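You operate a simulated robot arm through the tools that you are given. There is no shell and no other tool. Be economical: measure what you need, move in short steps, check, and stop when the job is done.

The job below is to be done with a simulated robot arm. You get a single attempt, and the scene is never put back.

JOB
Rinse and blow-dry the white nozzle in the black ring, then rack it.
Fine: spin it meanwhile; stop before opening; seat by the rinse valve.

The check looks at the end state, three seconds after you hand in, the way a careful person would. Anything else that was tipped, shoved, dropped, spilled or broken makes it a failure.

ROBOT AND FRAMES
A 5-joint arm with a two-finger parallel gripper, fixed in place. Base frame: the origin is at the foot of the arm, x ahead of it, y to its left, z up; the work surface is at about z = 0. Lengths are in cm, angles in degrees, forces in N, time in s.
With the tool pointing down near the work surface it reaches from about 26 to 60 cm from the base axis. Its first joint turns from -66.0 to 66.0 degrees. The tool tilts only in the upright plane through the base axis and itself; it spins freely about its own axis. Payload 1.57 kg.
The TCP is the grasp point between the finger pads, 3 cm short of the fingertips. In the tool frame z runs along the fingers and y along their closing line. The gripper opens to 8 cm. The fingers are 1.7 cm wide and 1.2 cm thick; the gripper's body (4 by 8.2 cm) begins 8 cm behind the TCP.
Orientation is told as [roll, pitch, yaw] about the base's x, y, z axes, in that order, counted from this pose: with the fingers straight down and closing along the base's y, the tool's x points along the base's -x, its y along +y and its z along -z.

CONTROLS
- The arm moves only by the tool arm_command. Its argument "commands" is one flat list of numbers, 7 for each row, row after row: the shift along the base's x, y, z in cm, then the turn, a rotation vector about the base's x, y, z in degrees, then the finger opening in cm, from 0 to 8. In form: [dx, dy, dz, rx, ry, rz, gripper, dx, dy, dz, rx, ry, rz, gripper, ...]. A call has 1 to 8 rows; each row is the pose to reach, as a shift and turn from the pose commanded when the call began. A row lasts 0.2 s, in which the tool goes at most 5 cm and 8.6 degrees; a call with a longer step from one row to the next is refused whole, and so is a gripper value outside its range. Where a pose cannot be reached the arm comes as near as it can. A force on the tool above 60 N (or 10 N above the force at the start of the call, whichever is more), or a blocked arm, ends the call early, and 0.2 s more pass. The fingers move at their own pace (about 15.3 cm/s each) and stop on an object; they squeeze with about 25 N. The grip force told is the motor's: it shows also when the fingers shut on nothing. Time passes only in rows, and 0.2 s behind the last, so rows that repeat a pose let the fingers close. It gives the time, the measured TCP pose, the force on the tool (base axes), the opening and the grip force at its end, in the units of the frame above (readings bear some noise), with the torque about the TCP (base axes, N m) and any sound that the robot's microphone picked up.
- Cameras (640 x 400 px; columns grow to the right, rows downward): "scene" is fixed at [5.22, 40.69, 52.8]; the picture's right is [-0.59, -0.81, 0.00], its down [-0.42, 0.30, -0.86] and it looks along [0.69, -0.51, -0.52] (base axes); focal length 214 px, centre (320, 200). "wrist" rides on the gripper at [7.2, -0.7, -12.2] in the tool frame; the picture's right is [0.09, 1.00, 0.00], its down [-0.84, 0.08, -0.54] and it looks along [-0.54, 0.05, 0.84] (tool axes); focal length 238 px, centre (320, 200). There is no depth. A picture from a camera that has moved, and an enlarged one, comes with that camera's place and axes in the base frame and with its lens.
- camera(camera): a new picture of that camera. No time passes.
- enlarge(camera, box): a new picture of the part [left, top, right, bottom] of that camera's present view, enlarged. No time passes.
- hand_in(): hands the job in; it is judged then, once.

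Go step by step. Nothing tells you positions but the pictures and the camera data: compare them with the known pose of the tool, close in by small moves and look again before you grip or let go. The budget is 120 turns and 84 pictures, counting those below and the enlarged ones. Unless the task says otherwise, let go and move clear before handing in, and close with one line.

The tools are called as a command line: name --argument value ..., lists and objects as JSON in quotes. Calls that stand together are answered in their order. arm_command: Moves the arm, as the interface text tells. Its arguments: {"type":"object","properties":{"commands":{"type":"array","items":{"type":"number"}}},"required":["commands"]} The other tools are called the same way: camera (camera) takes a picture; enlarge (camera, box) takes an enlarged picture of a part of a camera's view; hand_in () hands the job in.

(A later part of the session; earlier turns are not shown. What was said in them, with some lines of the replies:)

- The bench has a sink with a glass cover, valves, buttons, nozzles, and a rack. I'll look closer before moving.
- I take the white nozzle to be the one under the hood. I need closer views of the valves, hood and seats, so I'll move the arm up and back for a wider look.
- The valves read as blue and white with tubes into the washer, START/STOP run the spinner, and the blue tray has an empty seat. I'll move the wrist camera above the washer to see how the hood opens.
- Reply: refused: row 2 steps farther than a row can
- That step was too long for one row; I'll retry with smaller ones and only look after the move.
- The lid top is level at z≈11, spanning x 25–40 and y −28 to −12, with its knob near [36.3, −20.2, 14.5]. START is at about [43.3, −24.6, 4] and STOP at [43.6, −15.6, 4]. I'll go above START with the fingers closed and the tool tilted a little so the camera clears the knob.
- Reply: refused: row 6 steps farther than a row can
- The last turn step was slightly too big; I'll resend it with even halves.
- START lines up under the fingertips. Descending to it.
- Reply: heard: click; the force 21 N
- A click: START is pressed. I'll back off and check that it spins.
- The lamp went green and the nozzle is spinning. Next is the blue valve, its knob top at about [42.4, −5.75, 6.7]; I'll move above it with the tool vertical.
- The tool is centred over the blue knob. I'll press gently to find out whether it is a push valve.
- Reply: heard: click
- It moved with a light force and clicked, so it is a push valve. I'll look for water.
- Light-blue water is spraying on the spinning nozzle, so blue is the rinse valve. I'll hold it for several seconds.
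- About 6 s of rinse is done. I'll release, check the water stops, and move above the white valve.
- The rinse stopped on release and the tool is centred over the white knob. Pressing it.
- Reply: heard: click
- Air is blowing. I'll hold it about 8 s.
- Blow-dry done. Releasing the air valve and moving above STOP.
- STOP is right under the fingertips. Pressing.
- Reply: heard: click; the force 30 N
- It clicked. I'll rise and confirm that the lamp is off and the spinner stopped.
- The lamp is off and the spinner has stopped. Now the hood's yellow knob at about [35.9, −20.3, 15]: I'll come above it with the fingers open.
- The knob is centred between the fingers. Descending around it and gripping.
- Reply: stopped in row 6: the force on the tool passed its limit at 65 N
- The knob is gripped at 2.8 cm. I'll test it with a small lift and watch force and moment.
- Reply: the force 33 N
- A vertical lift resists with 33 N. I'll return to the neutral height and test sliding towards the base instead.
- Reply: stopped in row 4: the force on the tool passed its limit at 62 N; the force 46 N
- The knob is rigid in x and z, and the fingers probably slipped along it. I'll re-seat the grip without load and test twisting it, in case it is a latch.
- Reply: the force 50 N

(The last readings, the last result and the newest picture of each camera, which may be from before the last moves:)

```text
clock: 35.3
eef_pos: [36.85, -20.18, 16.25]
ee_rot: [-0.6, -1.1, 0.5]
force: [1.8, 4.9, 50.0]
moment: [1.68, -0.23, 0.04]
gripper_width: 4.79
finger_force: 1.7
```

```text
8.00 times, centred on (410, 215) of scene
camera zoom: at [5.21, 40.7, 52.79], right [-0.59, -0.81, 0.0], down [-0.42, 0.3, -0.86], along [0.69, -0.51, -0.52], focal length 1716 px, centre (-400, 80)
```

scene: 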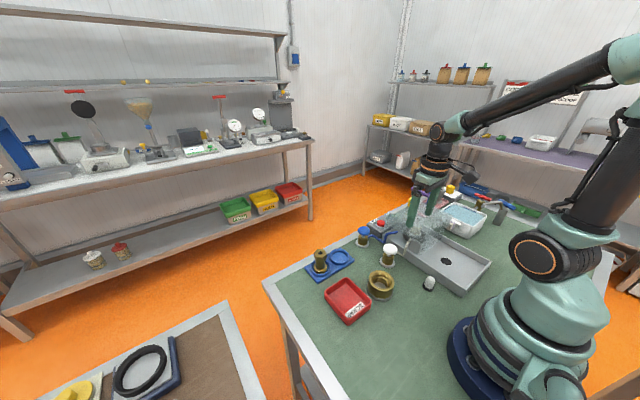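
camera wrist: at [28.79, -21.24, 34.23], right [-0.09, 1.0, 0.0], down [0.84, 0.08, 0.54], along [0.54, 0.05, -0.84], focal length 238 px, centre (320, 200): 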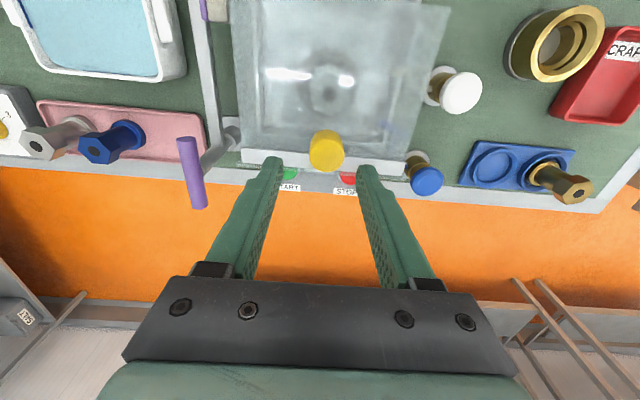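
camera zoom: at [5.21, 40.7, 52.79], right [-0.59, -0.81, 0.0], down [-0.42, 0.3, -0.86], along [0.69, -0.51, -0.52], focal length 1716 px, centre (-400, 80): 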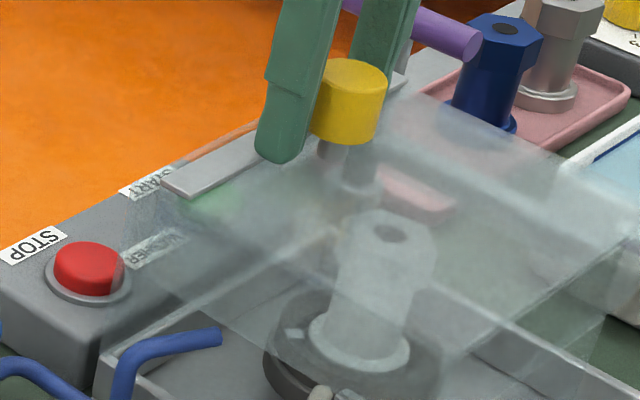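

The fingertips are pressing on the metal bar (50 N), so I back up at once to where the pads only hold the knob.

arm_command --commands '[0, 0, 0.7, 0, 0, 0, 4.5, -0.2, 0.25, 1.3, 0, 0, 0, 4.5, -0.2, 0.25, 1.3, 0, 0, 0, 4.5]'

```text
clock: 36.1
eef_pos: [36.14, -19.94, 17.1]
ee_rot: [-0.2, -0.3, 0.4]
force: [0.1, 0.0, -0.1]
moment: [0.0, 0.0, -0.02]
gripper_width: 4.53
finger_force: 0.2
```

arm_command --commands '[0.2, 0, 0, 0, 0, 0, 4, 0.2, 0, 0, 0, 0, 0, 1, 0.2, 0, 0, 0, 0, 0, 1, 0.2, 0, 0.2, 0, 0, 0, 1, 0.2, 0, 0.4, 0, 0, 0, 1]'

```text
clock: 37.3
eef_pos: [36.68, -19.98, 17.52]
ee_rot: [-0.4, -0.6, 0.5]
force: [0.5, -0.3, -0.1]
moment: [0.0, 0.0, 0.02]
gripper_width: 1.02
finger_force: 0.1
```

The fingers closed without the knob, so I must look.

enlarge --camera "scene" --box '[370, 175, 450, 245]'

enlarge --camera "wrist" --box '[200, 60, 460, 230]'

```text
5.71 times, centred on (410, 210) of scene
camera zoom: at [5.22, 40.69, 52.8], right [-0.59, -0.81, 0.0], down [-0.42, 0.3, -0.86], along [0.69, -0.51, -0.52], focal length 1226 px, centre (-194, 143)
```

zoom: 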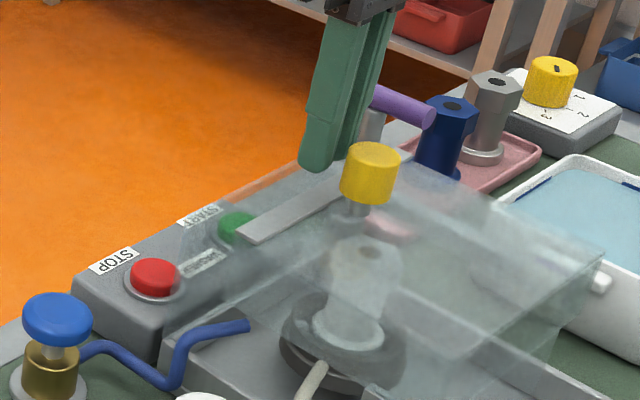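

```text
2.35 times, centred on (330, 145) of wrist
camera zoom: at [29.24, -20.72, 29.89], right [-0.1, 0.99, -0.01], down [0.83, 0.09, 0.55], along [0.55, 0.05, -0.83], focal length 561 px, centre (296, 329)
```

zoom: 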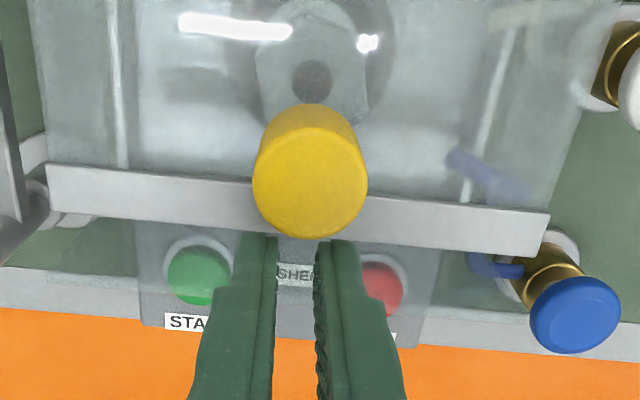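

The squeeze pushed the knob and the whole cover about 2 cm towards the base, so the hood slides along −x. The knob is now at about x=34; I'll re-grip it there and slide it gently.

arm_command --commands '[0, 0, 3.5, 0.3, 0.5, -0.4, 5, -2.5, 0, 4, 0.3, 0.5, -0.4, 5, -2.5, 0, 4, 0.3, 0.5, -0.4, 5]'

enlarge --camera "wrist" --box '[200, 40, 460, 210]'

```text
clock: 38.1
eef_pos: [33.91, -19.83, 21.59]
ee_rot: [0.1, 0.2, 0.0]
force: [0.8, -0.4, -0.8]
moment: [-0.02, 0.05, 0.01]
gripper_width: 5.0
finger_force: 0.1
```

```text
2.35 times, centred on (330, 125) of wrist
camera zoom: at [26.66, -20.56, 33.79], right [-0.09, 1.0, 0.0], down [0.84, 0.08, 0.54], along [0.54, 0.05, -0.84], focal length 561 px, centre (296, 376)
```

zoom: 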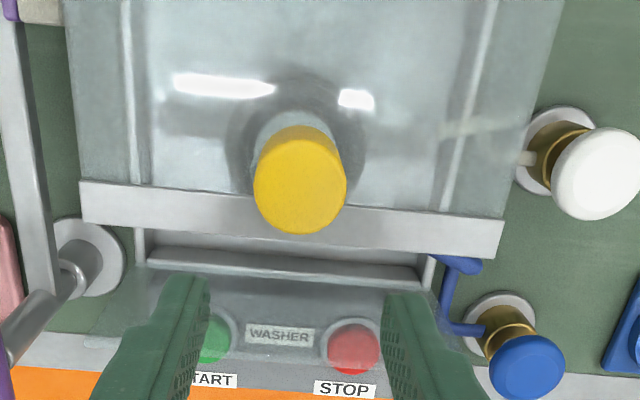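

The knob is now nearer x≈31. I'll move above it and look again.

arm_command --commands '[-2.7, -0.1, 0, 0, 0, 0, 5, -2.7, -0.1, 0, 0, 0, 0, 5]'

enlarge --camera "wrist" --box '[200, 40, 460, 210]'

enlarge --camera "scene" --box '[370, 175, 480, 265]'

```text
clock: 38.7
eef_pos: [31.17, -19.88, 21.54]
ee_rot: [-0.1, 0.1, 0.0]
force: [-0.5, -0.1, 0.1]
moment: [-0.02, 0.0, -0.04]
gripper_width: 5.01
finger_force: 0.1
```

```text
2.35 times, centred on (330, 125) of wrist
camera zoom: at [24.05, -20.68, 33.76], right [-0.09, 1.0, 0.0], down [0.84, 0.08, 0.54], along [0.54, 0.05, -0.84], focal length 561 px, centre (296, 376)
```

zoom: 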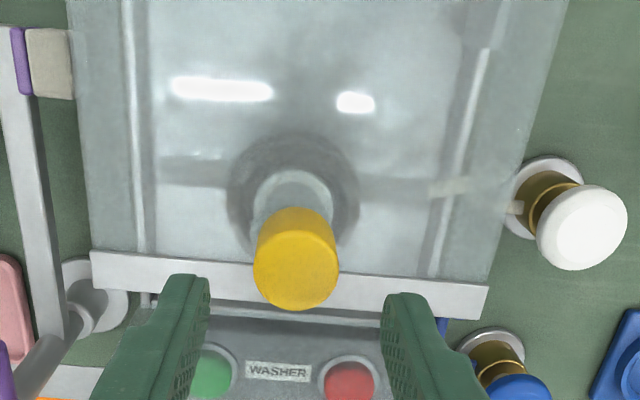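

```text
4.44 times, centred on (425, 220) of scene
camera zoom: at [5.22, 40.69, 52.8], right [-0.59, -0.81, 0.0], down [-0.42, 0.3, -0.86], along [0.69, -0.51, -0.52], focal length 953 px, centre (-147, 111)
```

zoom: 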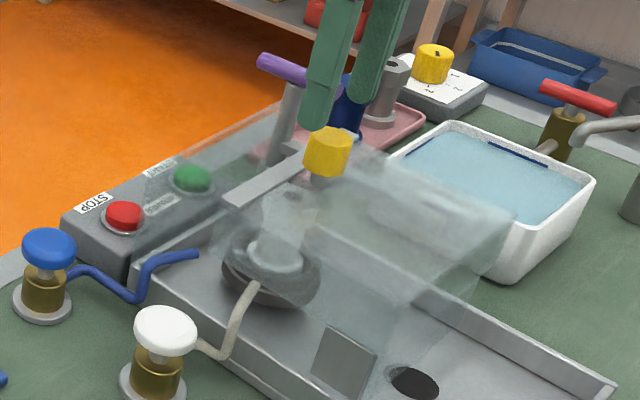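

The whole hood slid about 5 cm and stands quietly with its knob at about [30.9, −20.05]. Descending to grip it.

arm_command --commands '[-0.3, -0.15, -2, 0, 0, 0, 5, -0.3, -0.15, -4.2, 0, 0, 0, 5, -0.3, -0.15, -4.2, 0, 0, 0, 2, -0.3, -0.15, -4.2, 0, 0, 0, 2]'

enlarge --camera "wrist" --box '[200, 40, 460, 210]'

```text
clock: 39.7
eef_pos: [30.98, -20.07, 17.32]
ee_rot: [0.1, 0.2, 0.1]
force: [-0.2, 12.5, 1.7]
moment: [0.17, 0.18, 0.02]
gripper_width: 3.09
finger_force: 6.5
```

```text
2.35 times, centred on (330, 125) of wrist
camera zoom: at [23.7, -20.89, 29.57], right [-0.09, 1.0, 0.0], down [0.84, 0.08, 0.54], along [0.54, 0.05, -0.84], focal length 561 px, centre (296, 376)
```

zoom: 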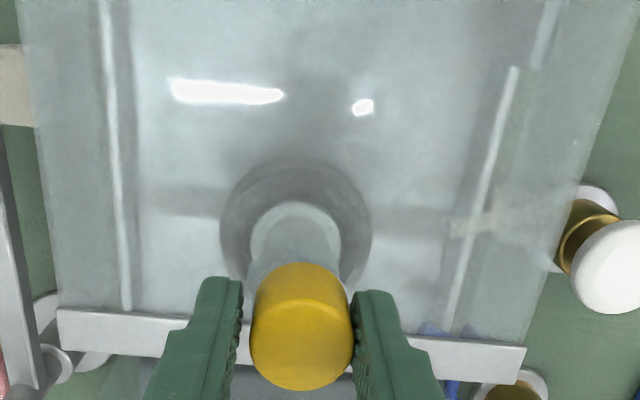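

Good grip position. I'll close and slide −x in small steps.

arm_command --commands '[0, 0.15, 0, 0, 0, 0, 1, 0, 0.15, 0, 0, 0, 0, 1, -0.4, 0.15, 0, 0, 0, 0, 1, -1, 0.15, 0, 0, 0, 0, 1]'

```text
clock: 40.7
eef_pos: [29.86, -20.03, 17.17]
ee_rot: [0.1, 0.1, -0.1]
force: [0.7, 13.7, 2.9]
moment: [-0.1, 1.06, -0.02]
gripper_width: 2.75
finger_force: 38.7
```

The hood slides freely. Continuing.

arm_command --commands '[-0.6, 0.15, 0, 0, 0, 0, 1, -1.4, 0.2, 0, 0, 0, 0, 1, -2.2, 0.2, 0, 0, 0, 0, 1, -3, 0.2, 0, 0, 0, 0, 1, -3.8, 0.2, 0, 0, 0, 0, 1]'

enlarge --camera "scene" --box '[370, 175, 500, 305]'

```text
clock: 41.9
eef_pos: [26.21, -19.93, 17.34]
ee_rot: [0.0, -0.2, -0.1]
force: [-0.7, -39.3, -31.1]
moment: [-0.14, 0.33, -0.06]
gripper_width: 2.76
finger_force: 37.8
```

```text
3.08 times, centred on (435, 240) of scene
camera zoom: at [5.24, 40.68, 52.81], right [-0.59, -0.81, 0.0], down [-0.42, 0.31, -0.86], along [0.69, -0.51, -0.52], focal length 660 px, centre (-34, 77)
```

zoom: 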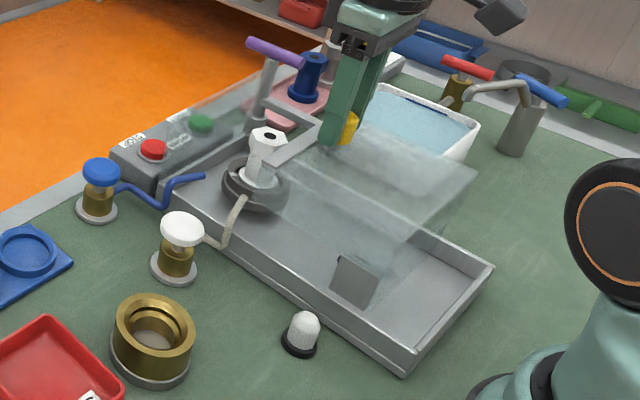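

The hood is moving off the nozzle. I'll relieve the small y and z preload and slide about 4 cm more.

arm_command --commands '[-0.3, -0.15, -0.1, 0, 0, 0, 1, -1.1, -0.17, -0.15, 0, 0, 0, 1, -1.9, -0.17, -0.15, 0, 0, 0, 1, -2.7, -0.17, -0.15, 0, 0, 0, 1, -3.5, -0.17, -0.15, 0, 0, 0, 1, -3.9, -0.17, -0.15, 0, 0, 0, 1]'

enlarge --camera "scene" --box '[370, 175, 500, 305]'

camera --camera "wrist"

```text
clock: 43.3
eef_pos: [22.31, -20.02, 17.08]
ee_rot: [-0.1, -0.1, 0.2]
force: [27.5, 17.2, 15.9]
moment: [0.56, -0.15, -0.05]
gripper_width: 2.81
finger_force: 38.4
```

```text
3.08 times, centred on (435, 240) of scene
camera zoom: at [5.22, 40.69, 52.8], right [-0.59, -0.81, 0.0], down [-0.42, 0.3, -0.86], along [0.69, -0.51, -0.52], focal length 660 px, centre (-34, 77)
```

zoom: 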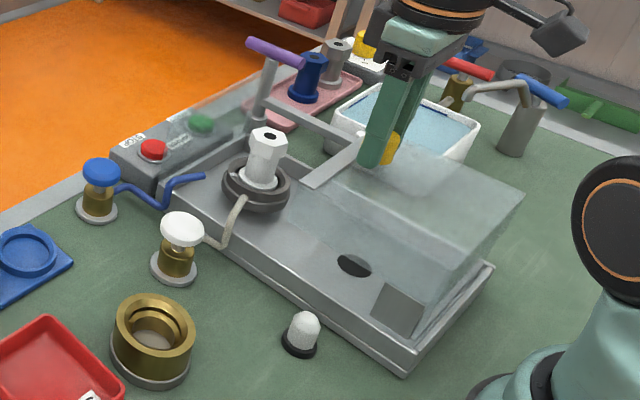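

```text
33 pictures are left
camera wrist: at [15.1, -20.71, 29.37], right [-0.1, 1.0, 0.0], down [0.84, 0.08, 0.54], along [0.54, 0.05, -0.84], focal length 238 px, centre (320, 200)
```

wrist: 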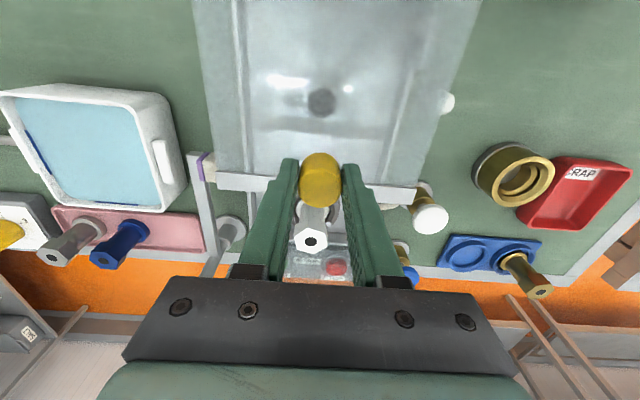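

The hood is at its end stop and the white nozzle in the black ring is exposed. I'll relax, open and lift straight up.

arm_command --commands '[0.25, 0, 0, 0, 0, 0, 1, 0.25, 0, 0, 0, 0, 0, 5, 0.25, 0, 0, 0, 0, 0, 5, 0.25, 0, 4, 0, 0, 0, 5, 0.25, 0, 8, 0, 0, 0, 5, 3, 0, 10, 0, 0, 0, 6, 6, 0, 10, 0, 0, 0, 6, 6, 0, 10, 0, 0, 0, 6]'

camera --camera "wrist"

enlarge --camera "scene" --box '[370, 175, 490, 295]'

```text
clock: 45.1
eef_pos: [28.32, -19.86, 26.91]
ee_rot: [0.1, 0.1, 0.0]
force: [0.1, 0.7, 0.0]
moment: [-0.03, -0.01, -0.03]
gripper_width: 6.0
finger_force: 0.0
```

```text
32 pictures are left
camera wrist: at [21.11, -20.61, 39.33], right [-0.09, 1.0, 0.0], down [0.84, 0.08, 0.54], along [0.54, 0.05, -0.84], focal length 238 px, centre (320, 200)
```

wrist: 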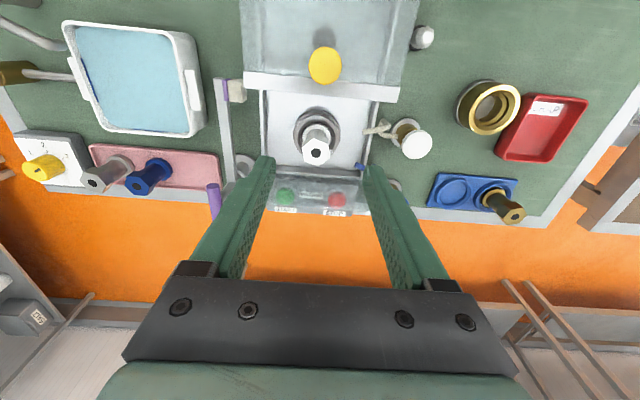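

```text
3.33 times, centred on (430, 235) of scene
camera zoom: at [5.23, 40.69, 52.8], right [-0.59, -0.81, 0.0], down [-0.42, 0.3, -0.86], along [0.69, -0.51, -0.52], focal length 715 px, centre (-47, 83)
```

zoom: 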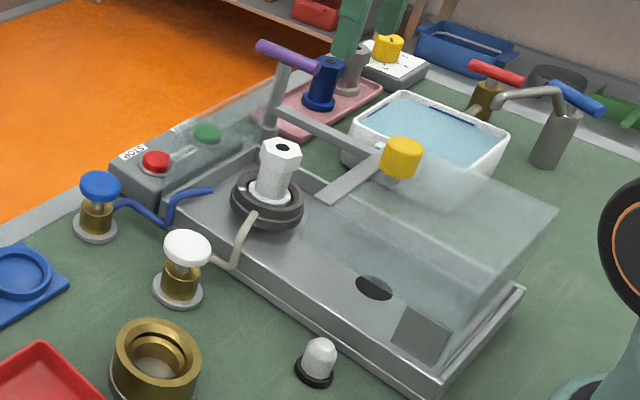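

The nozzle's top is at about [32.4, −20.1, 10.5]. I'll move above it for alignment, including how its hex flats are turned.

arm_command --commands '[4, 0, -4, 0, 0, 0, 6, 4, -0.2, -8, 0, 0, 0, 6, 4, -0.2, -10, 0, 0, 0, 6, 4, -0.2, -10, 0, 0, 0, 6]'

enlarge --camera "wrist" --box '[230, 60, 420, 200]'

enlarge --camera "scene" --box '[385, 180, 455, 250]'

```text
refused: row 1 steps farther than a row can; nothing moved
```

```text
2.86 times, centred on (325, 130) of wrist
camera zoom: at [21.11, -20.61, 39.33], right [-0.09, 1.0, 0.0], down [0.84, 0.08, 0.54], along [0.54, 0.05, -0.84], focal length 681 px, centre (306, 400)
```

zoom: 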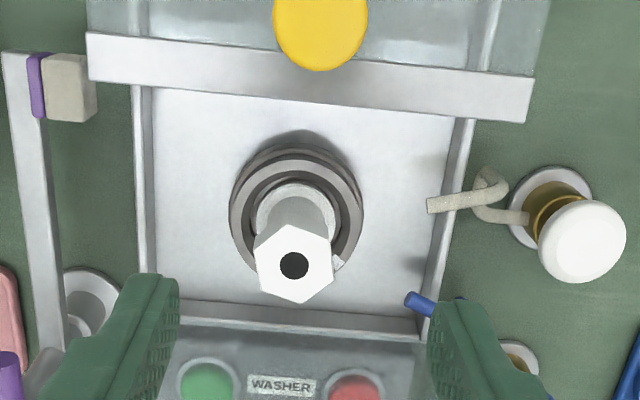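

```text
5.71 times, centred on (420, 215) of scene
camera zoom: at [5.23, 40.69, 52.8], right [-0.59, -0.81, 0.0], down [-0.42, 0.3, -0.86], along [0.69, -0.51, -0.52], focal length 1226 px, centre (-251, 114)
```

zoom: 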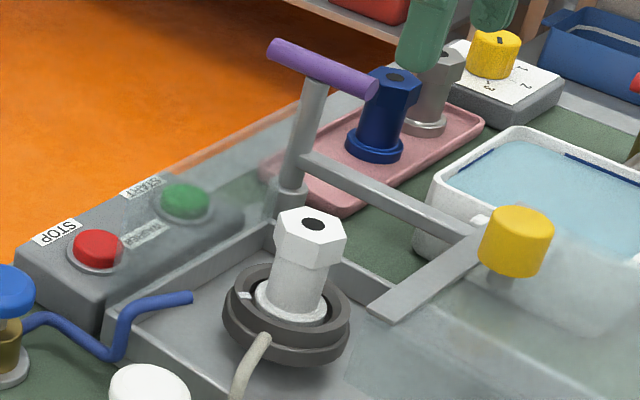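

The hex head is about 3.3 cm across flats, with the flats near ±y (about 5° yaw). I'll go above it in allowed steps.

arm_command --commands '[2.5, 0, -3, 0, 0, 3, 6, 4.2, -0.2, -7, 0, 0, 5, 6, 4.2, -0.2, -10, 0, 0, 5, 6, 4.2, -0.2, -12, 0, 0, 5, 6, 4.2, -0.2, -12, 0, 0, 5, 6]'

enlarge --camera "wrist" --box '[210, 70, 430, 230]'

```text
clock: 46.3
eef_pos: [32.62, -20.24, 15.09]
ee_rot: [0.1, 0.0, 5.0]
force: [-0.1, 0.6, 0.7]
moment: [-0.02, 0.01, -0.01]
gripper_width: 6.0
finger_force: 0.0
```

```text
2.50 times, centred on (320, 150) of wrist
camera zoom: at [25.44, -21.57, 27.36], right [-0.18, 0.98, 0.0], down [0.83, 0.15, 0.54], along [0.53, 0.1, -0.84], focal length 596 px, centre (320, 325)
```

zoom: 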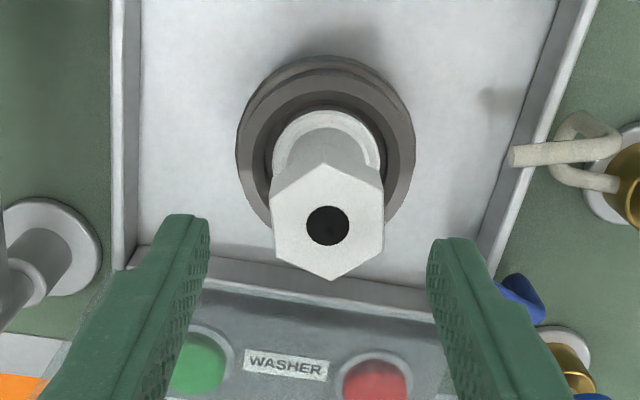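

The flats line up with the pads. Descending to the hex head and gripping.

arm_command --commands '[-0.3, 0.2, -2.5, 0, 0, 0, 6, -0.3, 0.2, -4.5, 0, 0, 0, 6, -0.3, 0.2, -5.4, 0, 0, 0, 6, -0.3, 0.2, -5.4, 0, 0, 0, 5, -0.3, 0.2, -5.4, 0, 0, 0, 2, -0.3, 0.2, -5.4, 0, 0, 0, 2]'

enlarge --camera "scene" --box '[375, 170, 465, 260]'

```text
clock: 47.7
eef_pos: [32.29, -19.97, 9.8]
ee_rot: [0.0, 0.1, 5.0]
force: [0.4, -0.7, 0.4]
moment: [-0.01, -0.01, 0.0]
gripper_width: 3.3
finger_force: 25.3
```

```text
4.44 times, centred on (420, 215) of scene
camera zoom: at [5.23, 40.69, 52.8], right [-0.59, -0.81, 0.0], down [-0.42, 0.3, -0.86], along [0.69, -0.51, -0.52], focal length 953 px, centre (-124, 133)
```

zoom: 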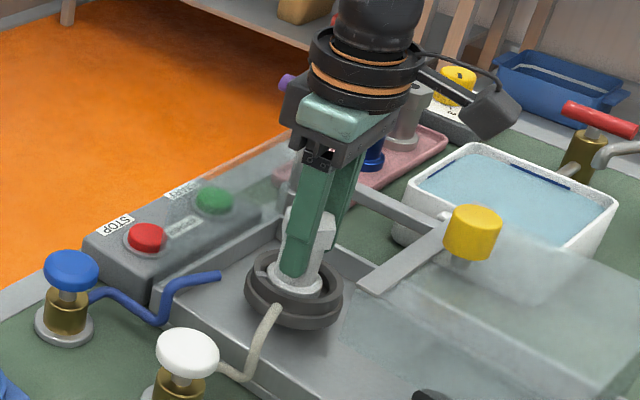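

Firm 3.3 cm grip with no side load. Lifting straight up.

arm_command --commands '[0, 0, 0.5, 0, 0, 0, 2, 0, 0, 1.5, 0, 0, 0, 2, 0, 0, 3.5, 0, 0, 0, 2, 0, 0, 6.5, 0, 0, 0, 2, 0, 0, 10, 0, 0, 0, 2, 0, 0, 12, 0, 0, 0, 2]'

enlarge --camera "scene" --box '[375, 150, 465, 250]'

```text
clock: 49.1
eef_pos: [32.1, -19.95, 21.69]
ee_rot: [0.1, 0.1, 5.0]
force: [-0.6, 0.2, -0.8]
moment: [-0.02, -0.02, 0.05]
gripper_width: 3.32
finger_force: 25.0
```

```text
4.00 times, centred on (420, 200) of scene
camera zoom: at [5.23, 40.69, 52.8], right [-0.59, -0.81, 0.0], down [-0.42, 0.3, -0.86], along [0.69, -0.51, -0.52], focal length 858 px, centre (-80, 200)
```

zoom: 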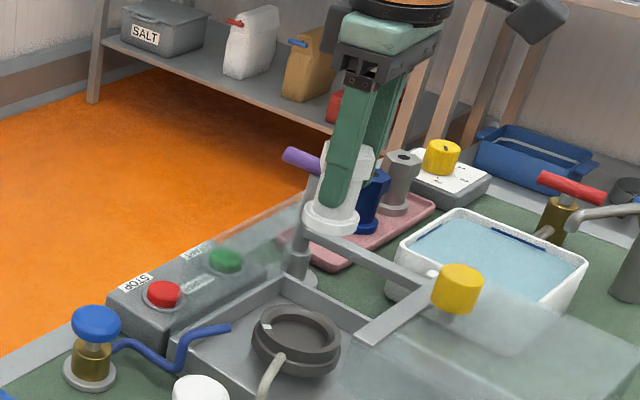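

The nozzle is held upright, its flange about 5.4 cm below the TCP. Carrying it high to the empty blue seat at about [41.8, 6.6].

arm_command --commands '[1.5, 4.3, 0, 0, 0, 0, 2, 3.2, 8.8, 0, 0, 0, 0, 2, 4.9, 13.3, 0, 0, 0, 0, 2, 6.6, 17.8, -1, 0, 0, 0, 2, 8.2, 22.3, -3, 0, 0, 0, 2, 9.6, 26.4, -5, 0, 0, 0, 2, 9.6, 26.4, -7, 0, 0, 0, 2, 9.6, 26.4, -7, 0, 0, 0, 2]'

camera --camera "wrist"

enlarge --camera "scene" --box '[290, 190, 400, 290]'

```text
refused: row 5 steps farther than a row can; nothing moved
```

```text
25 pictures are left
camera wrist: at [25.04, -21.25, 34.03], right [-0.18, 0.98, 0.0], down [0.83, 0.15, 0.54], along [0.53, 0.1, -0.84], focal length 238 px, centre (320, 200)
```

wrist: 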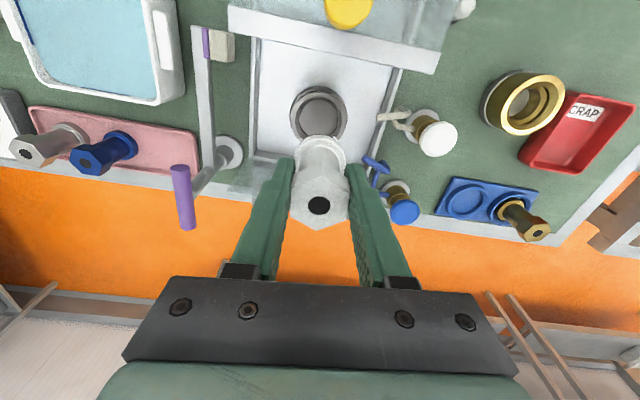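

```text
4.00 times, centred on (345, 240) of scene
camera zoom: at [5.23, 40.69, 52.8], right [-0.59, -0.81, 0.0], down [-0.42, 0.3, -0.86], along [0.69, -0.51, -0.52], focal length 858 px, centre (220, 40)
```

zoom: 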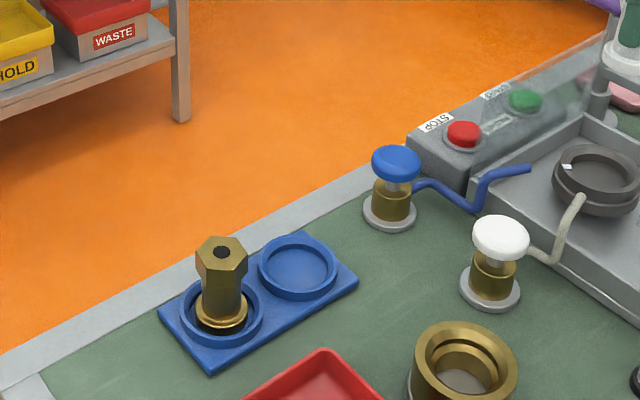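

Resending with shorter steps.

arm_command --commands '[1.5, 4.3, 0, 0, 0, 0, 2, 3.2, 8.8, 0, 0, 0, 0, 2, 4.9, 13.3, 0, 0, 0, 0, 2, 6.6, 17.8, 0, 0, 0, 0, 2, 8.2, 22.3, -1, 0, 0, 0, 2, 9.6, 26.4, -3, 0, 0, 0, 2, 9.6, 26.4, -7, 0, 0, 0, 2, 9.6, 26.4, -7, 0, 0, 0, 2]'

```text
clock: 50.9
eef_pos: [41.73, 6.23, 14.72]
ee_rot: [-0.1, 0.1, 5.0]
force: [-0.4, 0.1, 0.1]
moment: [-0.04, 0.0, 0.01]
gripper_width: 3.34
finger_force: 24.6
```

enlarge --camera "wrist" --box '[210, 70, 430, 230]'

enlarge --camera "scene" --box '[300, 190, 390, 290]'

```text
2.50 times, centred on (320, 150) of wrist
camera zoom: at [34.6, 4.94, 27.04], right [-0.18, 0.98, 0.0], down [0.83, 0.15, 0.54], along [0.53, 0.1, -0.84], focal length 596 px, centre (320, 325)
```

zoom: 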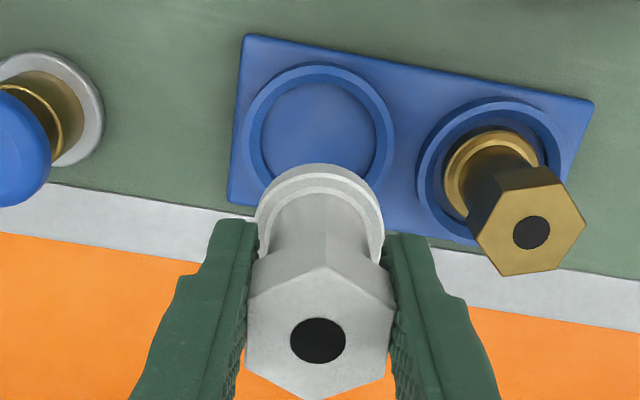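

```text
4.00 times, centred on (345, 240) of scene
camera zoom: at [5.22, 40.69, 52.8], right [-0.59, -0.81, 0.0], down [-0.42, 0.3, -0.86], along [0.69, -0.51, -0.52], focal length 858 px, centre (220, 40)
```

zoom: 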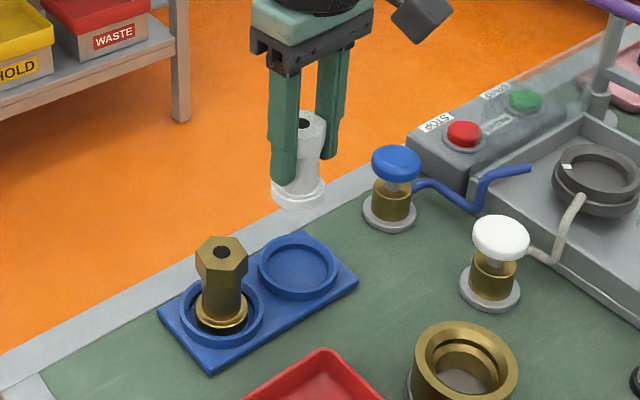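

The seat centre is about [41.4, 6.15], so I'll shift slightly, descend partway, and check.

arm_command --commands '[-0.35, -0.1, -2, 0, 0, 0, 2, -0.35, -0.1, -5, 0, 0, 0, 2, -0.35, -0.1, -6.7, 0, 0, 0, 2, -0.35, -0.1, -6.7, 0, 0, 0, 2]'

enlarge --camera "wrist" --box '[210, 70, 430, 230]'

enlarge --camera "scene" --box '[310, 210, 390, 290]'

```text
clock: 51.9
eef_pos: [41.28, 6.33, 8.3]
ee_rot: [0.0, 0.0, 5.0]
force: [0.0, -0.3, -0.2]
moment: [-0.02, 0.0, 0.01]
gripper_width: 3.31
finger_force: 25.0
```

```text
2.50 times, centred on (320, 150) of wrist
camera zoom: at [34.08, 4.97, 20.46], right [-0.18, 0.98, 0.0], down [0.83, 0.15, 0.54], along [0.53, 0.1, -0.84], focal length 596 px, centre (320, 325)
```

zoom: 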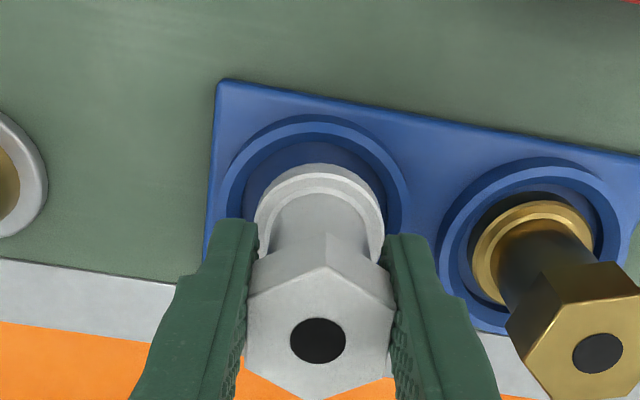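

```text
5.00 times, centred on (350, 250) of scene
camera zoom: at [5.23, 40.69, 52.8], right [-0.59, -0.81, 0.0], down [-0.42, 0.3, -0.86], along [0.69, -0.51, -0.52], focal length 1072 px, centre (170, -50)
```

zoom: 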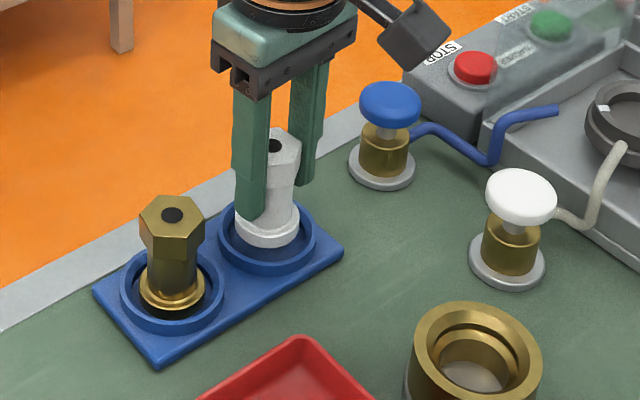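

Comparing with the seated brass nozzle, this one is about 1 cm above its seat and roughly 0.25 cm off (−x, +y). I'll correct that and lower gently.

arm_command --commands '[0.2, -0.22, 0, 0, 0, 0, 2, 0.2, -0.22, -0.3, 0, 0, 0, 2, 0.2, -0.22, -0.6, 0, 0, 0, 2, 0.2, -0.22, -0.8, 0, 0, 0, 2]'

enlarge --camera "wrist" --box '[210, 70, 430, 230]'

```text
clock: 52.9
eef_pos: [41.55, 6.13, 7.34]
ee_rot: [0.0, 0.1, 5.0]
force: [-0.4, 0.2, -1.6]
moment: [0.02, 0.0, 0.02]
gripper_width: 3.32
finger_force: 25.1
```

```text
2.50 times, centred on (320, 150) of wrist
camera zoom: at [34.45, 4.72, 19.58], right [-0.18, 0.98, 0.0], down [0.83, 0.15, 0.54], along [0.53, 0.1, -0.84], focal length 596 px, centre (320, 325)
```

zoom: 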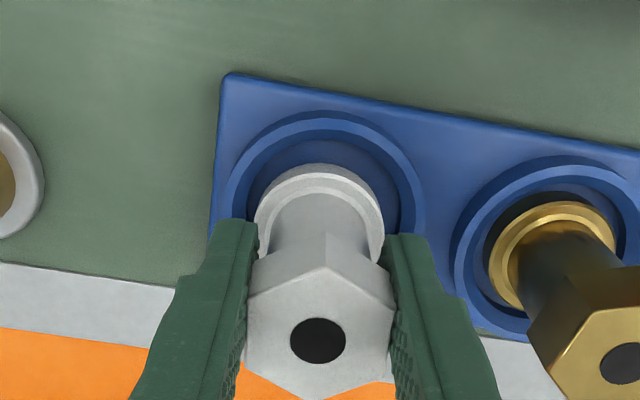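

It is now centred in the seat. Lowering until contact.

arm_command --commands '[0, 0, -0.3, 0, 0, 0, 2, 0, 0, -0.6, 0, 0, 0, 2, 0, 0, -0.8, 0, 0, 0, 2]'

```text
clock: 53.7
eef_pos: [41.82, 6.01, 6.55]
ee_rot: [0.1, -0.1, 4.9]
force: [-3.5, -2.7, 21.4]
moment: [-0.05, -0.08, -0.04]
gripper_width: 3.32
finger_force: 24.9
```

enlarge --camera "wrist" --box '[210, 70, 430, 230]'

enlarge --camera "scene" --box '[310, 210, 390, 290]'

```text
2.50 times, centred on (320, 150) of wrist
camera zoom: at [34.56, 4.73, 18.82], right [-0.18, 0.98, 0.0], down [0.83, 0.15, 0.54], along [0.54, 0.1, -0.84], focal length 596 px, centre (320, 325)
```

zoom: 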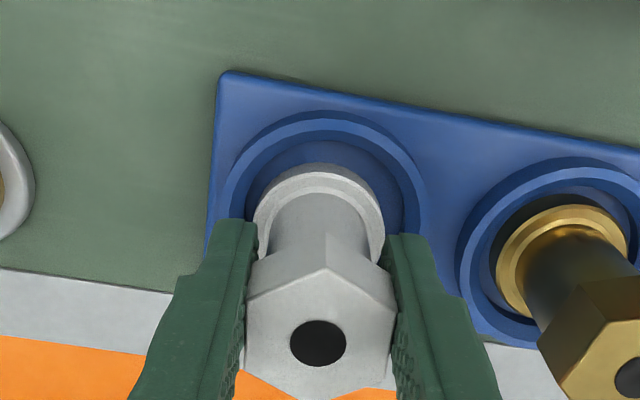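

```text
5.00 times, centred on (350, 250) of scene
camera zoom: at [5.22, 40.69, 52.8], right [-0.59, -0.81, 0.0], down [-0.42, 0.3, -0.86], along [0.69, -0.51, -0.52], focal length 1072 px, centre (170, -50)
```

zoom: 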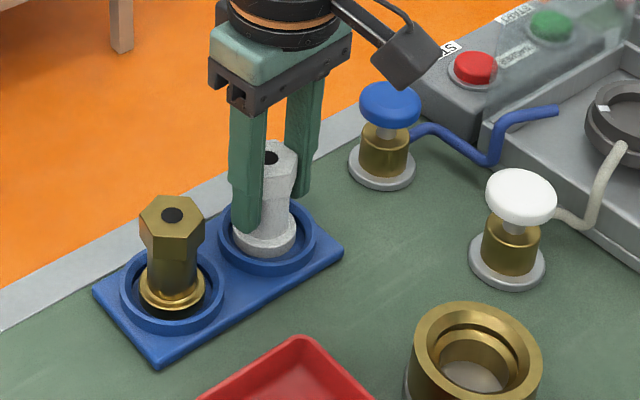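

The height matches the seated brass nozzle (118 vs 119 px to the ring edge) and the flange lies inside the recess. Unloading, then opening.

arm_command --commands '[-0.1, 0, 0.15, 0, 0, 0, 2, -0.1, 0, 0.15, 0, 0, 0, 3.5, -0.1, 0, 0.15, 0, 0, 0, 4.6, -0.1, 0, 0.15, 0, 0, 0, 5, -0.1, 0, 1.5, 0, 0, 0, 5, -0.1, 0, 5, 0, 0, 0, 5, -0.1, 0, 9.5, 0, 0, 0, 5, -0.1, 0, 12, 0, 0, 0, 5]'

enlarge --camera "wrist" --box '[210, 30, 430, 190]'

enlarge --camera "scene" --box '[310, 210, 390, 290]'

camera --camera "scene"

```text
clock: 55.5
eef_pos: [41.72, 5.95, 18.39]
ee_rot: [-0.1, 0.0, 5.0]
force: [-0.1, -0.9, -0.1]
moment: [0.02, 0.03, 0.04]
gripper_width: 5.02
finger_force: 0.0
```

```text
2.50 times, centred on (320, 110) of wrist
camera zoom: at [34.57, 4.63, 30.68], right [-0.18, 0.98, 0.0], down [0.83, 0.15, 0.54], along [0.53, 0.1, -0.84], focal length 596 px, centre (320, 425)
```

zoom: 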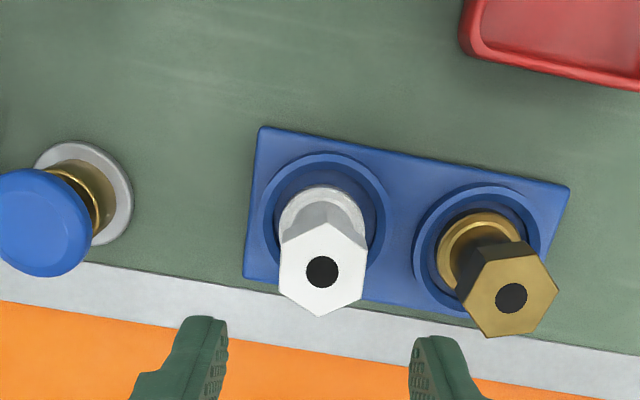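

```text
5.00 times, centred on (350, 250) of scene
camera zoom: at [5.22, 40.69, 52.8], right [-0.59, -0.81, 0.0], down [-0.42, 0.3, -0.86], along [0.69, -0.51, -0.52], focal length 1072 px, centre (170, -50)
```

zoom: 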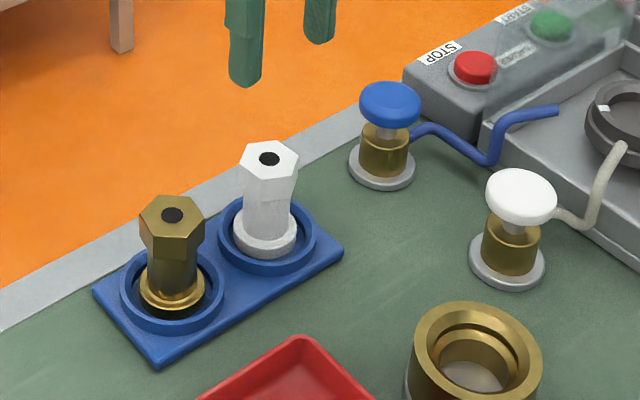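

```text
14 pictures are left
```

scene: 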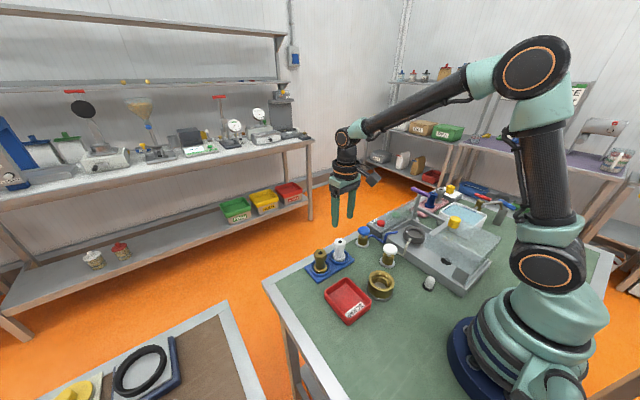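

The white nozzle stands upright in the blue seat next to the rinse valve. The washer is stopped, both valves are released, nothing else has moved, and the gripper is clear, so I'm handing in.

hand_in

```text
The job is handed in.
```

The white nozzle was rinsed for about 6 s and blow-dried for about 8 s while spinning. The spinner was stopped before I opened the hood, and the nozzle is now in the blue rack seat beside the rinse valve; the hood is still open.
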